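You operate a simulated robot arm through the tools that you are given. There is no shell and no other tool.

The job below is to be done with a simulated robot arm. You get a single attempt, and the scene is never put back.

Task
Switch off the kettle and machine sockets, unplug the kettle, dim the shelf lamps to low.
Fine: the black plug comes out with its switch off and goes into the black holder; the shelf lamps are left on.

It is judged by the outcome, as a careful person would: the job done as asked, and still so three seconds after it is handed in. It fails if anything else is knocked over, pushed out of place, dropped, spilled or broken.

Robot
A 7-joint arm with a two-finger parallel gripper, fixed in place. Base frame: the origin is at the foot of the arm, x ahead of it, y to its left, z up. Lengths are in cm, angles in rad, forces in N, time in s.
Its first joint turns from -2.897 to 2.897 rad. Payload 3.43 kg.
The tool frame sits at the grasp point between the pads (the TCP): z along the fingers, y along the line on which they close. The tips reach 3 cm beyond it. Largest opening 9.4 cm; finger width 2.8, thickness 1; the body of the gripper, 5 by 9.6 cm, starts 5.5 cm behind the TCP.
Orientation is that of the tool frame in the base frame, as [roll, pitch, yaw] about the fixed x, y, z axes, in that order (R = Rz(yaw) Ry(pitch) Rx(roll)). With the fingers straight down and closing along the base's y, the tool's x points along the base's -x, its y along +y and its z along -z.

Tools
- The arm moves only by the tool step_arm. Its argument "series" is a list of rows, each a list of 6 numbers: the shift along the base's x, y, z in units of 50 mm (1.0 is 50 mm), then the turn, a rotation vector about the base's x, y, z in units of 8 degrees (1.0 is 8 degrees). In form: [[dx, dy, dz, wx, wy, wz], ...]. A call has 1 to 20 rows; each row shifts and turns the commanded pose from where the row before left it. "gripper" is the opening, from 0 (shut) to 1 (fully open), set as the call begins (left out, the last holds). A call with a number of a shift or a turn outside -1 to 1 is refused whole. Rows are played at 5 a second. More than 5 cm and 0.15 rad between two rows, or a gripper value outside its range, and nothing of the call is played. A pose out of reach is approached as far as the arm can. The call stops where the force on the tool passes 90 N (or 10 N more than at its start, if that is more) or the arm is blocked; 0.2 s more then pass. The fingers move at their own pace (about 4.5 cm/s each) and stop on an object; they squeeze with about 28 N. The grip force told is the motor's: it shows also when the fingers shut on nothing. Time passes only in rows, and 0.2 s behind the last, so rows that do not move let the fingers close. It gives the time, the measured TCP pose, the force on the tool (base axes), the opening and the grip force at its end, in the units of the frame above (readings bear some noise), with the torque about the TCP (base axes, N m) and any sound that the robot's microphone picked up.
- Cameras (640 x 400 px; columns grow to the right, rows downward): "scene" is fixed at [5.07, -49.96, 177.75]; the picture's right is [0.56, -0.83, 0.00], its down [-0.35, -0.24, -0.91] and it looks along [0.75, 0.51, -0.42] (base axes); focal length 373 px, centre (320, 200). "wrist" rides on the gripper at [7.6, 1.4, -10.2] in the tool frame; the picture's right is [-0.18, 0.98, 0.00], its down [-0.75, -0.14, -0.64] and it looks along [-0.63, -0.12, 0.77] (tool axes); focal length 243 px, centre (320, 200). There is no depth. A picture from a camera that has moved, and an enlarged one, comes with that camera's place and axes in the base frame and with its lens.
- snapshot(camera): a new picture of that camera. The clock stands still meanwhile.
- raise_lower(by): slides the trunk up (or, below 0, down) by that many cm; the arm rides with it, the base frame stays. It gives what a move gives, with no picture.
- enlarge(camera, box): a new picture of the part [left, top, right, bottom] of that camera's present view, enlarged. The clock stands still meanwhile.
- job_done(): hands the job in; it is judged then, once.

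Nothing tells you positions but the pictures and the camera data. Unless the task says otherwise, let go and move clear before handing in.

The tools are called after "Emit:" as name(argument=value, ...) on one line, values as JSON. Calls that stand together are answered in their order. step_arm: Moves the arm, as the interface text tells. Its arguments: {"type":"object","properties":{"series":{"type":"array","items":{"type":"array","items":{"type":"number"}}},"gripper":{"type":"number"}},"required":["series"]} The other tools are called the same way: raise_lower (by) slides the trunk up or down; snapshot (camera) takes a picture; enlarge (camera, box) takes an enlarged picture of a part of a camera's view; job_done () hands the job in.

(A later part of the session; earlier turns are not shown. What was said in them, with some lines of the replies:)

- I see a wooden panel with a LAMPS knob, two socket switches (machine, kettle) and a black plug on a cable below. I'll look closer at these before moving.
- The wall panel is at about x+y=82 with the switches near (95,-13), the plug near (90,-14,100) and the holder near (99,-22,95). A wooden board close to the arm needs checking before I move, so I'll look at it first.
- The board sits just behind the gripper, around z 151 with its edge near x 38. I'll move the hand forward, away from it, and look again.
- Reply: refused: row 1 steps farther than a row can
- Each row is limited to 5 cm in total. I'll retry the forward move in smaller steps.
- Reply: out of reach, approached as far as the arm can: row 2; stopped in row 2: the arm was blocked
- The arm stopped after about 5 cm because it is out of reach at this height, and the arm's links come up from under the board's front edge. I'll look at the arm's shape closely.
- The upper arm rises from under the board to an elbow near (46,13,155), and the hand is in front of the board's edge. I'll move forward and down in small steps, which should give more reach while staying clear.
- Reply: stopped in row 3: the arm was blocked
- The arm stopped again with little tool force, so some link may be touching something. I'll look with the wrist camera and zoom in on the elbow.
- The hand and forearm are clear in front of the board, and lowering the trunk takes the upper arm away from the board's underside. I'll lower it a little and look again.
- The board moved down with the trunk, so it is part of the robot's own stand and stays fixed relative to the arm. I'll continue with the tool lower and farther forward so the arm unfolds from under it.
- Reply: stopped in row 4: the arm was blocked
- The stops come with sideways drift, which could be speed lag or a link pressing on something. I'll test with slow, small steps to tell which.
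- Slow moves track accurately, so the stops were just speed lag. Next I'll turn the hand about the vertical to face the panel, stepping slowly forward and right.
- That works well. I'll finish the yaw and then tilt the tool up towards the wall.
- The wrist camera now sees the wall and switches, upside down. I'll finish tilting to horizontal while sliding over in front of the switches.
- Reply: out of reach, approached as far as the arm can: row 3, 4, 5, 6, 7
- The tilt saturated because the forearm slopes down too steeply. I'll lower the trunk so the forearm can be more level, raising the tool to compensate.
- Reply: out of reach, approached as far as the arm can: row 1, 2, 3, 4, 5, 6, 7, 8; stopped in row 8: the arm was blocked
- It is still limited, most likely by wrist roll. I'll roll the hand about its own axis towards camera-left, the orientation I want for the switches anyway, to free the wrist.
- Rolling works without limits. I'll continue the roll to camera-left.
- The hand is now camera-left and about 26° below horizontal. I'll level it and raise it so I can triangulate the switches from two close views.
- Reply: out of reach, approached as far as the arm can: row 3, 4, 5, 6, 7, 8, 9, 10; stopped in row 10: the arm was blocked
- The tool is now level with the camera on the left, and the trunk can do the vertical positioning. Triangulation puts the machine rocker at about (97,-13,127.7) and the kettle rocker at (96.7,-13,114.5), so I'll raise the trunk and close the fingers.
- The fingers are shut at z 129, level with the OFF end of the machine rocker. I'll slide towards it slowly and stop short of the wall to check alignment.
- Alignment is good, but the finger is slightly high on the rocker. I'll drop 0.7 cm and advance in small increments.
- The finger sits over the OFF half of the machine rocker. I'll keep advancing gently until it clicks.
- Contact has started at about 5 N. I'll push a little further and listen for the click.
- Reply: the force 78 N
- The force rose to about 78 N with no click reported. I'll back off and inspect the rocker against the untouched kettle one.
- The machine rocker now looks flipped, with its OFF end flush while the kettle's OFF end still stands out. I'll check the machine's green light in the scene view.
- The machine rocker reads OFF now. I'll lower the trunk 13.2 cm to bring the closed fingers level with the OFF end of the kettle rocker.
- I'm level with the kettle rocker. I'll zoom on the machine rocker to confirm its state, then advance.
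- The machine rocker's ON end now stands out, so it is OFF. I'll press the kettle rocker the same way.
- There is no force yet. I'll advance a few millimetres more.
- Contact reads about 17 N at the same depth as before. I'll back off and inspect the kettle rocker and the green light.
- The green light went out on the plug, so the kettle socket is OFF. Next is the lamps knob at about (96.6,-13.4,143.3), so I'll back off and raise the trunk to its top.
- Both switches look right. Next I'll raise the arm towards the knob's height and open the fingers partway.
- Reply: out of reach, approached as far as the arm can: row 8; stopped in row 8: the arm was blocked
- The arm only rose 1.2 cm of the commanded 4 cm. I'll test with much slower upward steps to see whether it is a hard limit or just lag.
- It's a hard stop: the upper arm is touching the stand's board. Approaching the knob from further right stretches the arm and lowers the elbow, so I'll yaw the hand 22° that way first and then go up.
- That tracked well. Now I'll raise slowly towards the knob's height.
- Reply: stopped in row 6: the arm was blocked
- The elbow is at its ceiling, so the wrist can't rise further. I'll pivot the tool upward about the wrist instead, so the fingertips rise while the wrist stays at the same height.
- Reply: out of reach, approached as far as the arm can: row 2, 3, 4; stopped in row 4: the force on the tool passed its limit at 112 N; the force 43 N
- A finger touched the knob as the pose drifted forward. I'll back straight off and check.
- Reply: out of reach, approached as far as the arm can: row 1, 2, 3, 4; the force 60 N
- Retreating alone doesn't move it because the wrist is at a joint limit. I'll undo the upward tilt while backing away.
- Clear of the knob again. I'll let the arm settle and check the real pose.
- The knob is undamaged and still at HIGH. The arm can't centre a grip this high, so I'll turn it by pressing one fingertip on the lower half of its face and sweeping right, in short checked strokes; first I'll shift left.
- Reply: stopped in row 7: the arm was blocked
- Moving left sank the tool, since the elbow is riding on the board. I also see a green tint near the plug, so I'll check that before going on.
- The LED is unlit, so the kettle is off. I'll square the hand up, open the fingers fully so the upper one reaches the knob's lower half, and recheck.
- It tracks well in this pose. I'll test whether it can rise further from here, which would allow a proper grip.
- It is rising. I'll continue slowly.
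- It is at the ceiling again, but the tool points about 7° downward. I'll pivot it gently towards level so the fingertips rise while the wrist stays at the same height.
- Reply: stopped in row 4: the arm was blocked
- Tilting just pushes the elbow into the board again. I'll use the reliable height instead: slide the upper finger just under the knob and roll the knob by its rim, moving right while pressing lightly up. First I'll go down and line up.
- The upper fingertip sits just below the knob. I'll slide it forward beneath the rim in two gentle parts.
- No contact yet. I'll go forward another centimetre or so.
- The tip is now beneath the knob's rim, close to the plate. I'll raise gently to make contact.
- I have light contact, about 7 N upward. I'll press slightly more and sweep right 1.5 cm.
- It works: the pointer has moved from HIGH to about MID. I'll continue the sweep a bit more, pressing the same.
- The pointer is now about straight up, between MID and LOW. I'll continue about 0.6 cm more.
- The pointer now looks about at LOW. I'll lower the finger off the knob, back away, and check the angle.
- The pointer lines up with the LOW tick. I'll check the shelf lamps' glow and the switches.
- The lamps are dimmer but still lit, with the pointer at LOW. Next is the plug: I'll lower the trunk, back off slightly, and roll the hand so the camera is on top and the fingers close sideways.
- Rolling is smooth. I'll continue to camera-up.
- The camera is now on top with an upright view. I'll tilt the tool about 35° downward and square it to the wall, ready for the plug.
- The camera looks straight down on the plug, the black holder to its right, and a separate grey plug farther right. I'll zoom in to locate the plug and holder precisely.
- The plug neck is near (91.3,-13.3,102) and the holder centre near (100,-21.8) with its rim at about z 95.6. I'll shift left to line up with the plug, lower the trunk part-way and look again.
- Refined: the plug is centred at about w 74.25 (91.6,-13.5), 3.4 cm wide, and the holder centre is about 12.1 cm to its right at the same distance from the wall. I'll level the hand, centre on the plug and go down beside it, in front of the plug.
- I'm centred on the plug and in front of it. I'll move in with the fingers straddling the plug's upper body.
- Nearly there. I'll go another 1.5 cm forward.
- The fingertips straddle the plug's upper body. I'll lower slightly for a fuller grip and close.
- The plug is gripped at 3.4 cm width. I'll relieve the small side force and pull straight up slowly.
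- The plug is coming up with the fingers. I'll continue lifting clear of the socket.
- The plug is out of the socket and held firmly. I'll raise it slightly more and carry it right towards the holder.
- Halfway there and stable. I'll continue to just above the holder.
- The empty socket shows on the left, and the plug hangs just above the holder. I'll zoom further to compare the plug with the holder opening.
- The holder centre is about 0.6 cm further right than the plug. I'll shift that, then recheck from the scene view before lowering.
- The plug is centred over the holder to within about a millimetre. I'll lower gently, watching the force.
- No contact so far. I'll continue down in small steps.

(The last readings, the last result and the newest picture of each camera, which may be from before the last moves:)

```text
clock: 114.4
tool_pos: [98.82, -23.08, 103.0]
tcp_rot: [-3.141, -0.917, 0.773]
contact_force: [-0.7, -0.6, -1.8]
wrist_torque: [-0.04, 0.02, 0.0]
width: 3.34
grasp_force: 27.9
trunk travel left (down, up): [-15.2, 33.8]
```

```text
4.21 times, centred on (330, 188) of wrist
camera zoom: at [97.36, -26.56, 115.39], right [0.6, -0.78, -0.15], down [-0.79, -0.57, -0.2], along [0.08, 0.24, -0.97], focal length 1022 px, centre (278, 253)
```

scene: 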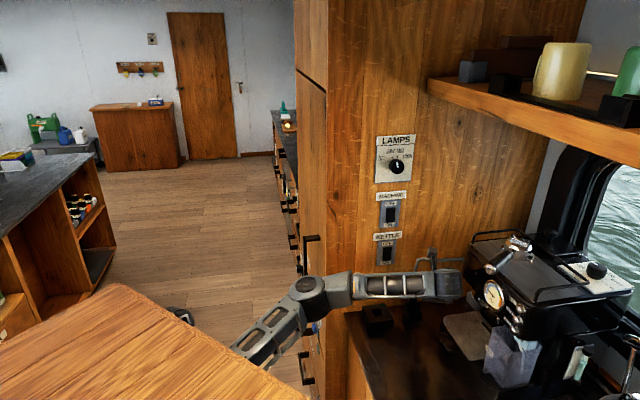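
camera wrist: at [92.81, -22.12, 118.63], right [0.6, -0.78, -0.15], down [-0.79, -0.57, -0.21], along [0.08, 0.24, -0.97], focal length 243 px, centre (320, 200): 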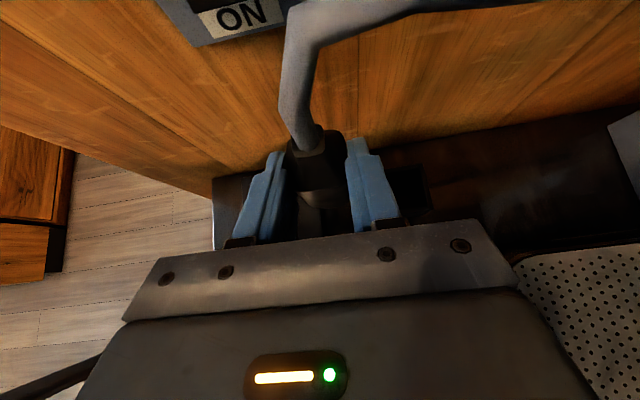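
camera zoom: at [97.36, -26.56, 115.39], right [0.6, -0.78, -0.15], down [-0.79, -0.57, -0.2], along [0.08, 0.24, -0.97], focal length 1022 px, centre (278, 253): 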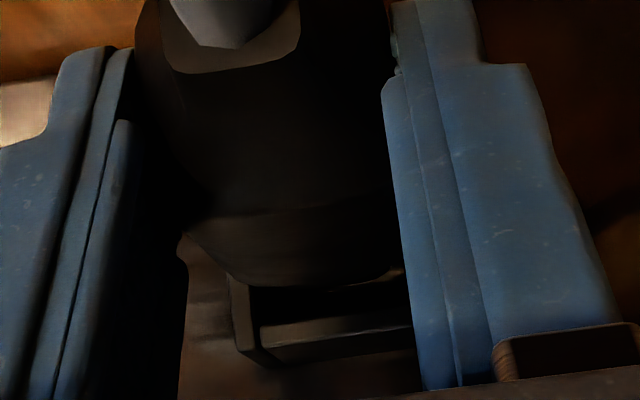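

Still free. I'll lower another 0.8 cm and check from the scene too.

Emit:
step_arm(series=[[0, 0, -0.04, 0, 0, 0], [0, 0, -0.04, 0, 0, 0], [0, 0, -0.04, 0, 0, 0], [0, 0, -0.04, 0, 0, 0]])

Emit:
enlarge(camera="scene", box=[390, 270, 460, 326])

Emit:
enlarge(camera="wrist", box=[270, 140, 390, 235])

```text
clock: 115.4
tool_pos: [98.84, -23.14, 102.2]
tcp_rot: [3.139, -0.915, 0.773]
contact_force: [-0.5, -0.3, -1.2]
wrist_torque: [-0.01, -0.01, -0.01]
width: 3.34
grasp_force: 28.2
trunk travel left (down, up): [-15.2, 33.8]
```

```text
7.14 times, centred on (425, 298) of scene
camera zoom: at [5.07, -49.96, 177.75], right [0.56, -0.83, 0.0], down [-0.35, -0.24, -0.91], along [0.75, 0.51, -0.42], focal length 2665 px, centre (-430, -500)
```

zoom: 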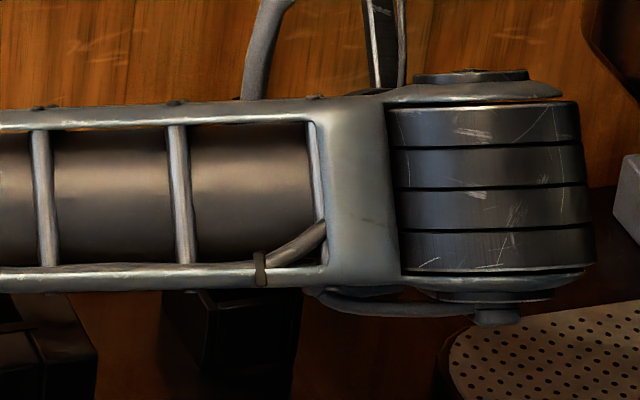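

```text
4.21 times, centred on (330, 188) of wrist
camera zoom: at [97.34, -26.59, 114.63], right [0.6, -0.78, -0.15], down [-0.79, -0.57, -0.21], along [0.08, 0.24, -0.97], focal length 1022 px, centre (278, 253)
```

zoom: 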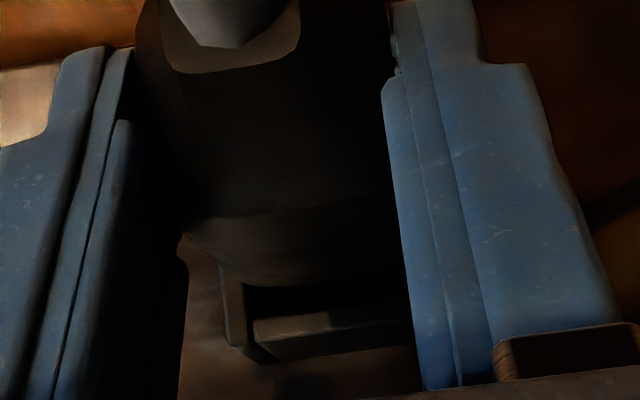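

No contact force yet. I'll continue down to the seated height.

Emit:
step_arm(series=[[0, 0, -0.04, 0, 0, 0], [0, 0, -0.04, 0, 0, 0], [0, 0, -0.04, 0, 0, 0], [0, 0, -0.03, 0, 0, 0], [0, 0, 0, 0, 0, 0]])

Emit:
enlarge(camera="wrist", box=[220, 80, 480, 240])

```text
clock: 116.6
tool_pos: [98.78, -23.19, 101.52]
tcp_rot: [3.141, -0.915, 0.772]
contact_force: [-0.2, 0.3, 0.0]
wrist_torque: [-0.03, 0.04, -0.01]
width: 3.33
grasp_force: 27.5
trunk travel left (down, up): [-15.2, 33.8]
```

```text
2.46 times, centred on (350, 160) of wrist
camera zoom: at [97.35, -26.61, 113.87], right [0.6, -0.78, -0.15], down [-0.79, -0.57, -0.2], along [0.08, 0.24, -0.97], focal length 597 px, centre (246, 298)
```

zoom: 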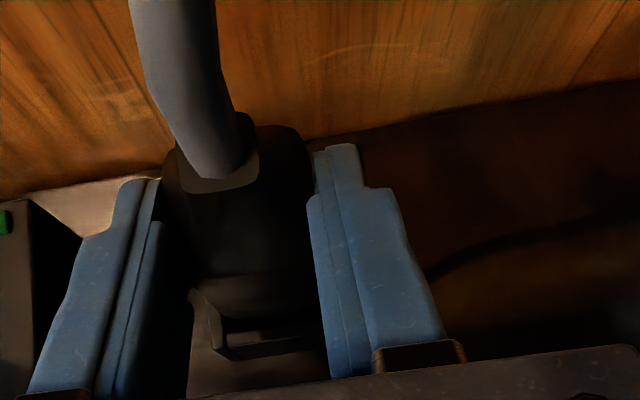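

It's well down inside the holder. I'll lower a bit more until it touches bottom.

Emit:
step_arm(series=[[0, 0, -0.03, 0, 0, 0], [0, 0, -0.03, 0, 0, 0], [0, 0, -0.03, 0, 0, 0], [0, 0, -0.03, 0, 0, 0], [0, 0, 0, 0, 0, 0]])

Emit:
enlarge(camera="wrist", box=[270, 140, 390, 235])

```text
clock: 117.8
tool_pos: [98.91, -23.11, 100.96]
tcp_rot: [3.138, -0.917, 0.771]
contact_force: [-0.4, -1.1, 10.9]
wrist_torque: [0.04, -0.05, 0.01]
width: 3.34
grasp_force: 28.5
trunk travel left (down, up): [-15.2, 33.8]
```

```text
4.21 times, centred on (330, 188) of wrist
camera zoom: at [97.3, -26.57, 113.39], right [0.6, -0.78, -0.14], down [-0.79, -0.57, -0.21], along [0.08, 0.24, -0.97], focal length 1022 px, centre (278, 253)
```

zoom: 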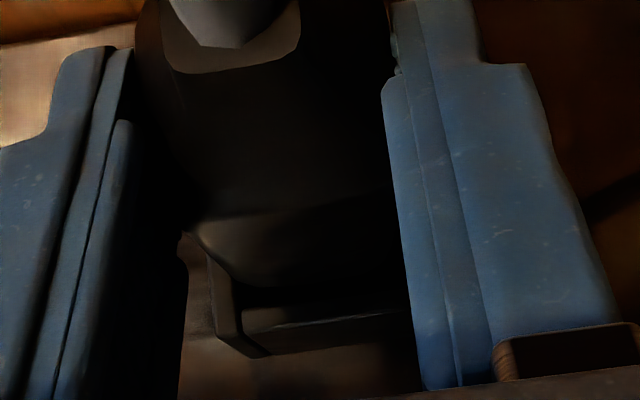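

The plug has reached the holder's floor with a light 11 N contact. I'll release it.

Emit:
step_arm(series=[[0, 0, 0.02, 0, 0, 0], [0, 0, 0, 0, 0, 0], [0, 0, 0, 0, 0, 0], [0, 0, 0, 0, 0, 0]], gripper=0.55)

Emit:
enlarge(camera="wrist", box=[220, 80, 480, 240])

```text
clock: 118.8
tool_pos: [98.81, -23.19, 100.94]
tcp_rot: [3.139, -0.916, 0.769]
contact_force: [-0.2, 0.0, -0.4]
wrist_torque: [-0.03, 0.0, 0.01]
width: 5.17
grasp_force: 0.0
trunk travel left (down, up): [-15.2, 33.8]
```

```text
2.46 times, centred on (350, 160) of wrist
camera zoom: at [97.36, -26.57, 113.35], right [0.6, -0.78, -0.15], down [-0.79, -0.57, -0.21], along [0.08, 0.24, -0.97], focal length 597 px, centre (246, 298)
```

zoom: 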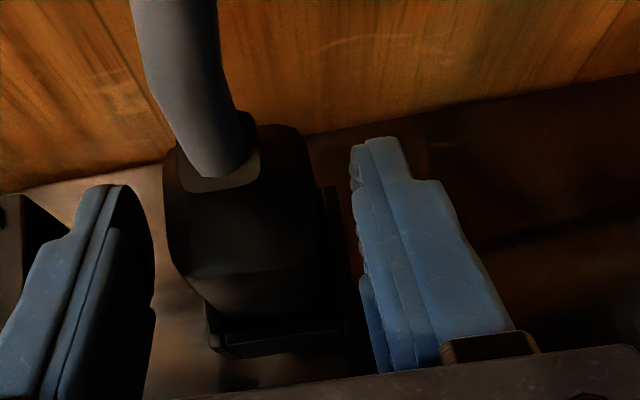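

The plug stands in the holder by itself. I'll withdraw straight back, then check.

Emit:
step_arm(series=[[-0.054, -0.054, 0, 0, 0, 0], [-0.054, -0.054, 0, 0, 0, 0], [-0.054, -0.054, 0, 0, 0, 0], [-0.054, -0.054, 0, 0, 0, 0], [-0.054, -0.054, 0, 0, 0, 0], [-0.054, -0.054, 0, 0, 0, 0], [-0.054, -0.054, 0, 0, 0, 0], [-0.054, -0.054, 0, 0, 0, 0], [-0.054, -0.054, 0, 0, 0, 0], [-0.054, -0.054, 0, 0, 0, 0], [-0.054, -0.054, 0, 0, 0, 0], [-0.054, -0.054, 0, 0, 0, 0]])

Emit:
snapshot(camera="scene")

Emit:
snapshot(camera="wrist")

```text
clock: 121.4
tool_pos: [95.52, -26.4, 101.0]
tcp_rot: [-3.141, -0.914, 0.771]
contact_force: [0.0, 0.1, 0.6]
wrist_torque: [-0.01, 0.01, 0.01]
width: 5.17
grasp_force: 0.1
trunk travel left (down, up): [-15.2, 33.8]
```

```text
taken
```

scene: 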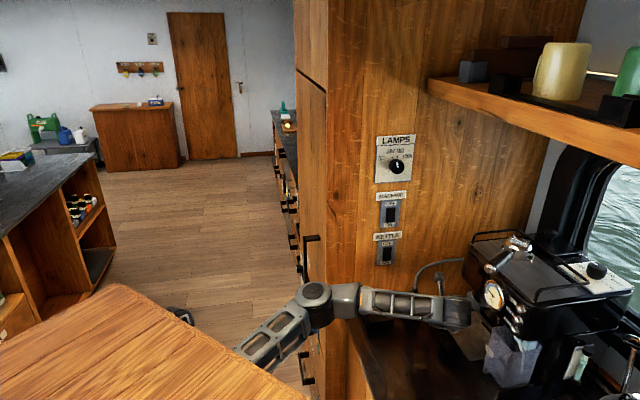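

```text
taken
camera wrist: at [94.1, -29.84, 113.35], right [0.6, -0.78, -0.15], down [-0.79, -0.57, -0.2], along [0.08, 0.24, -0.97], focal length 243 px, centre (320, 200)
```

wrist: 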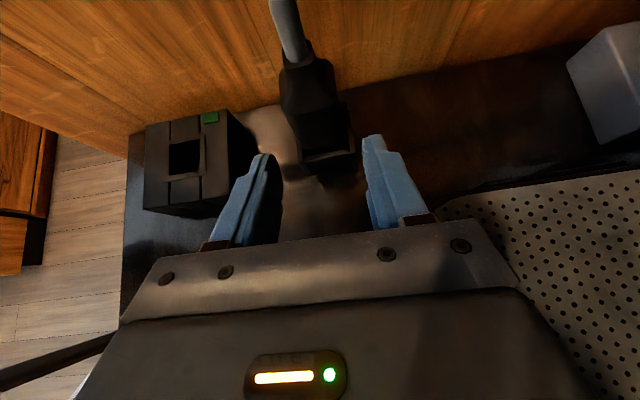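

The plug is standing in the holder and the socket is empty. I'll raise up and move the arm left, clear of everything, for a final check.

Emit:
raise_lower(by=8)

Emit:
step_arm(series=[[-0.1, 0.05, 0, 0, 0, 0], [-0.1, 0.05, 0, 0, 0, 0], [-0.1, 0.05, 0, 0, 0, 0], [-0.1, 0.05, 0, 0, 0, 0], [-0.1, 0.05, 0, 0, 0, 0], [-0.1, 0.05, 0, 0, 0, 0], [-0.1, 0.05, 0, 0, 0, 0], [-0.1, 0.05, 0, 0, 0, 0], [-0.1, 0.05, 0, 0, 0, 0], [-0.1, 0.05, 0, 0, 0, 0], [-0.1, 0.05, 0, 0, 0, 0], [-0.1, 0.05, 0, 0, 0, 0], [-0.1, 0.05, 0, 0, 0, 0], [-0.1, 0.05, 0, 0, 0, 0], [-0.1, 0.05, 0, 0, 0, 0], [-0.1, 0.05, 0, 0, 0, 0], [-0.1, 0.05, 0, 0, 0, 0], [-0.1, 0.05, 0, 0, 0, 0], [-0.1, 0.05, 0, 0, 0, 0], [-0.1, 0.05, 0, 0, 0, 0]])

Emit:
snapshot(camera="scene")

Emit:
enlarge(camera="scene", box=[350, 120, 470, 220])

Emit:
enlarge(camera="scene", box=[340, 220, 500, 350])

```text
clock: 122.6
tool_pos: [95.63, -26.45, 108.95]
tcp_rot: [3.141, -0.914, 0.772]
contact_force: [-0.8, 0.2, -0.1]
wrist_torque: [-0.01, -0.06, 0.0]
width: 5.17
grasp_force: 0.1
trunk travel left (down, up): [-23.2, 25.8]
```

```text
clock: 126.8
tool_pos: [85.55, -21.45, 108.9]
tcp_rot: [3.14, -0.912, 0.771]
contact_force: [-1.5, 0.8, -0.6]
wrist_torque: [0.0, 0.02, 0.0]
width: 5.2
grasp_force: 0.1
trunk travel left (down, up): [-23.2, 25.8]
```

```text
taken
```

scene: 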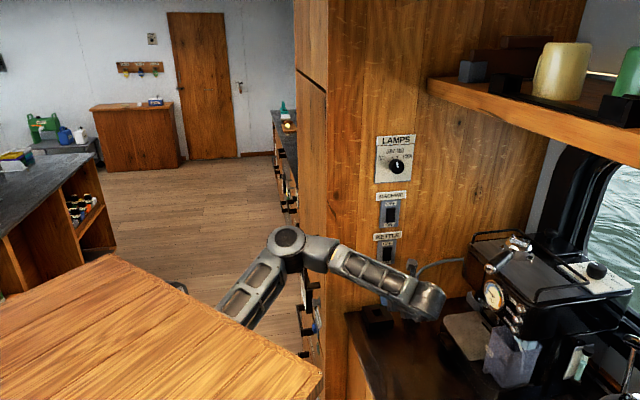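

```text
4.00 times, centred on (410, 170) of scene
camera zoom: at [5.07, -49.96, 177.75], right [0.56, -0.83, 0.0], down [-0.35, -0.24, -0.91], along [0.75, 0.51, -0.42], focal length 1493 px, centre (-40, 320)
```

zoom: 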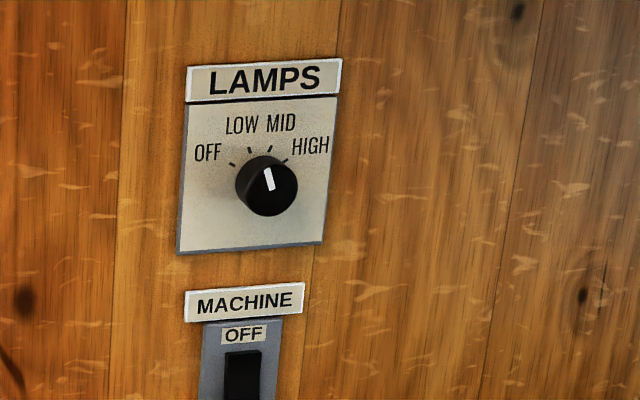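

```text
3.08 times, centred on (420, 285) of scene
camera zoom: at [5.07, -49.96, 177.75], right [0.56, -0.83, 0.0], down [-0.35, -0.24, -0.91], along [0.75, 0.51, -0.42], focal length 1148 px, centre (12, -62)
```

zoom: 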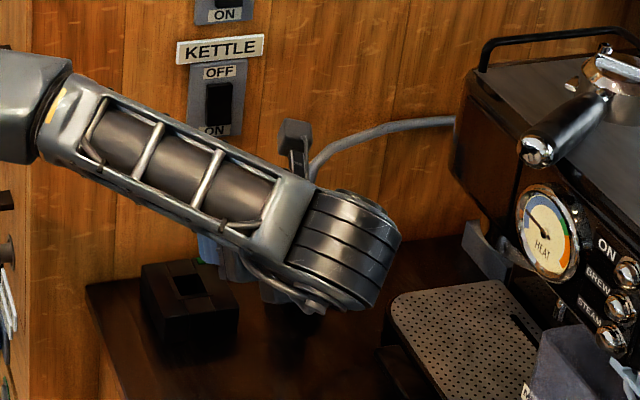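

The knob points at LOW and the lamps are lit. I'll move the arm further back so I can see the plug in its holder.

Emit:
step_arm(series=[[-0.11, 0.02, 0.05, 0, 0, 0], [-0.11, 0.02, 0.05, 0, 0, 0], [-0.11, 0.02, 0.05, 0, 0, 0], [-0.11, 0.02, 0.05, 0, 0, 0], [-0.11, 0.02, 0.05, 0, 0, 0], [-0.11, 0.02, 0.05, 0, 0, 0], [-0.11, 0.02, 0.05, 0, 0, 0], [-0.11, 0.02, 0.05, 0, 0, 0], [-0.11, 0.02, 0.05, 0, 0, 0], [-0.11, 0.02, 0.05, 0, 0, 0], [-0.11, 0.02, 0.05, 0, 0, 0], [-0.11, 0.02, 0.05, 0, 0, 0]])

Emit:
snapshot(camera="scene")

Emit:
enlarge(camera="scene", box=[340, 220, 500, 350])

Emit:
snapshot(camera="wrist")

```text
clock: 129.4
tool_pos: [78.9, -20.14, 111.94]
tcp_rot: [3.139, -0.915, 0.771]
contact_force: [-0.4, 0.9, -0.1]
wrist_torque: [0.02, -0.04, -0.02]
width: 5.18
grasp_force: 0.2
trunk travel left (down, up): [-23.2, 25.8]
```

```text
taken
```

scene: 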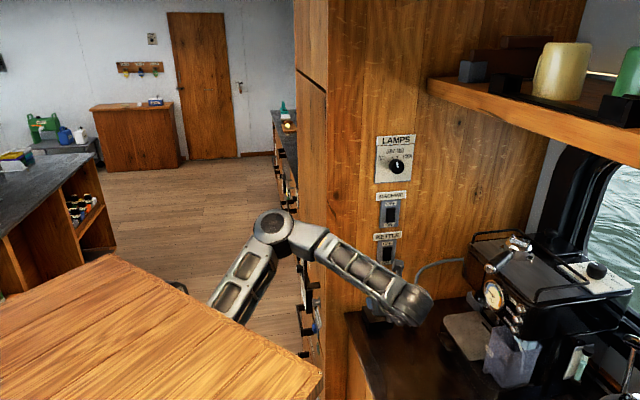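

```text
3.08 times, centred on (420, 285) of scene
camera zoom: at [5.07, -49.96, 177.75], right [0.56, -0.83, 0.0], down [-0.35, -0.24, -0.91], along [0.75, 0.51, -0.42], focal length 1148 px, centre (12, -62)
```

zoom: 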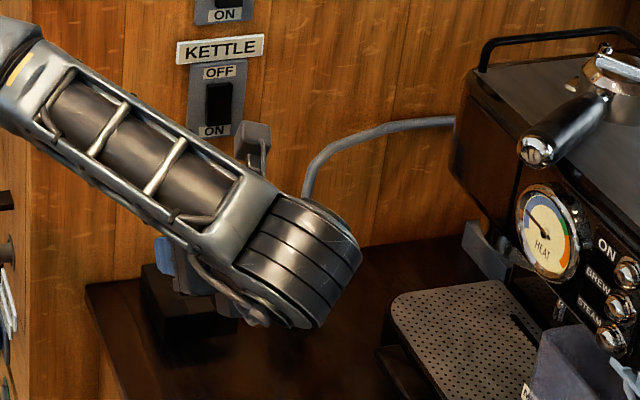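

```text
taken
camera wrist: at [77.46, -23.63, 124.37], right [0.6, -0.78, -0.14], down [-0.79, -0.57, -0.21], along [0.08, 0.24, -0.97], focal length 243 px, centre (320, 200)
```

wrist: 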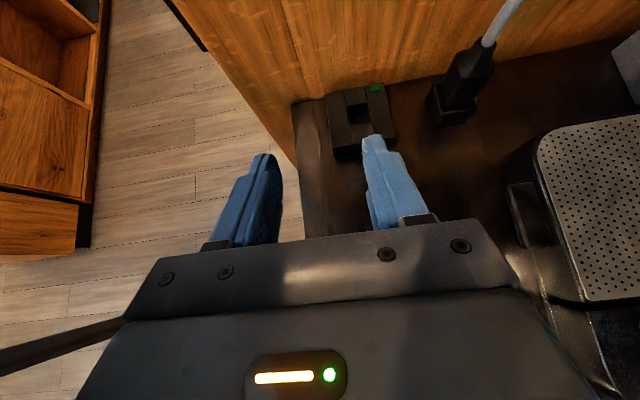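

The wrist camera shows the plug upright in the holder and the empty socket beside it. I'll zoom in to confirm it's seated, and take a last look at the switches.

Emit:
enlarge(camera="wrist", box=[400, 0, 560, 140])

Emit:
enlarge(camera="scene", box=[365, 130, 425, 270])

Emit:
enlarge(camera="scene", box=[372, 140, 422, 180])

```text
2.86 times, centred on (480, 70) of wrist
camera zoom: at [77.46, -23.63, 124.37], right [0.6, -0.78, -0.14], down [-0.79, -0.57, -0.21], along [0.08, 0.24, -0.97], focal length 693 px, centre (-137, 571)
```

zoom: 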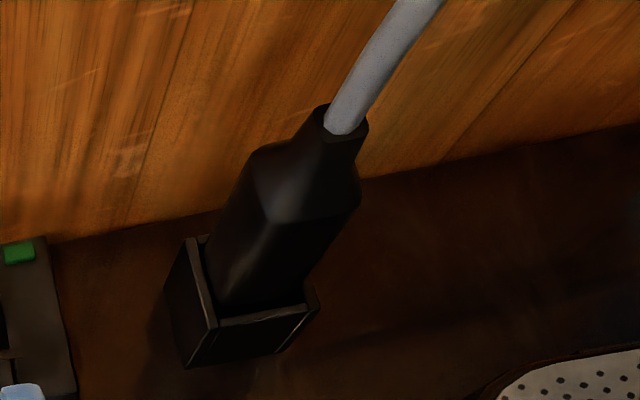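

```text
2.86 times, centred on (395, 200) of scene
camera zoom: at [5.07, -49.96, 177.75], right [0.56, -0.83, 0.0], down [-0.35, -0.24, -0.91], along [0.75, 0.51, -0.42], focal length 1066 px, centre (106, 200)
```

zoom: 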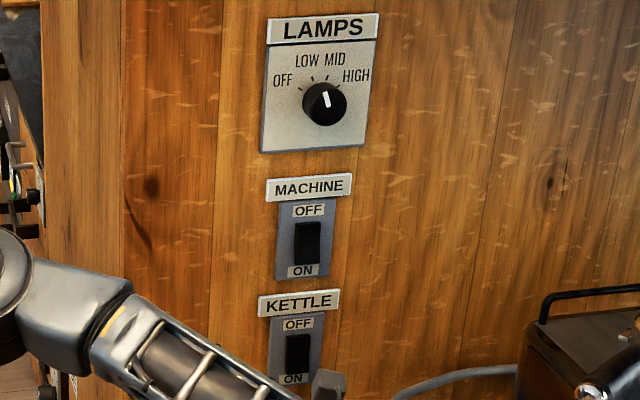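

```text
10.00 times, centred on (397, 160) of scene
camera zoom: at [5.07, -49.96, 177.75], right [0.56, -0.83, 0.0], down [-0.35, -0.24, -0.91], along [0.75, 0.51, -0.42], focal length 3732 px, centre (-450, 600)
```

zoom: 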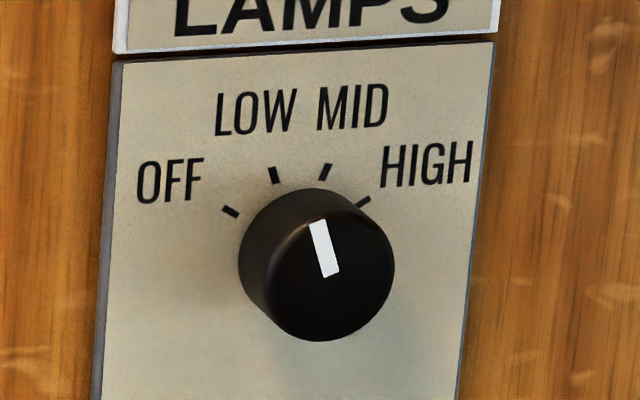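

Everything checks out:
- **Switches:** machine and kettle sockets are both OFF.
- **Plug:** the black plug is seated in the black holder.
- **Lamps:** the knob is on the LOW tick and the shelf lamps are still lit.

The gripper is empty and clear, so I'm handing in.

Emit:
job_done()

```text
The job is handed in.
```

The job is handed in, and my last pictures showed everything as asked:

- **Sockets:** the machine and kettle switches are both off. The green light on the kettle socket went out when I switched it off.
- **Kettle plug:** I pulled it out after its switch was off. It is standing in the black holder.
- **Shelf lamps:** the knob is on the LOW mark, and the lamps are dimmer but still lit.

While lining up on the lamp knob, a finger pressed hard on it (about 112 N) and the arm stopped itself. The knob looked undamaged and still turned properly afterwards. I then turned it by rolling one fingertip along its lower edge, because the arm couldn't get high enough to grip it.

I saw nothing else moved or knocked over. The gripper is open, empty and clear of everything.
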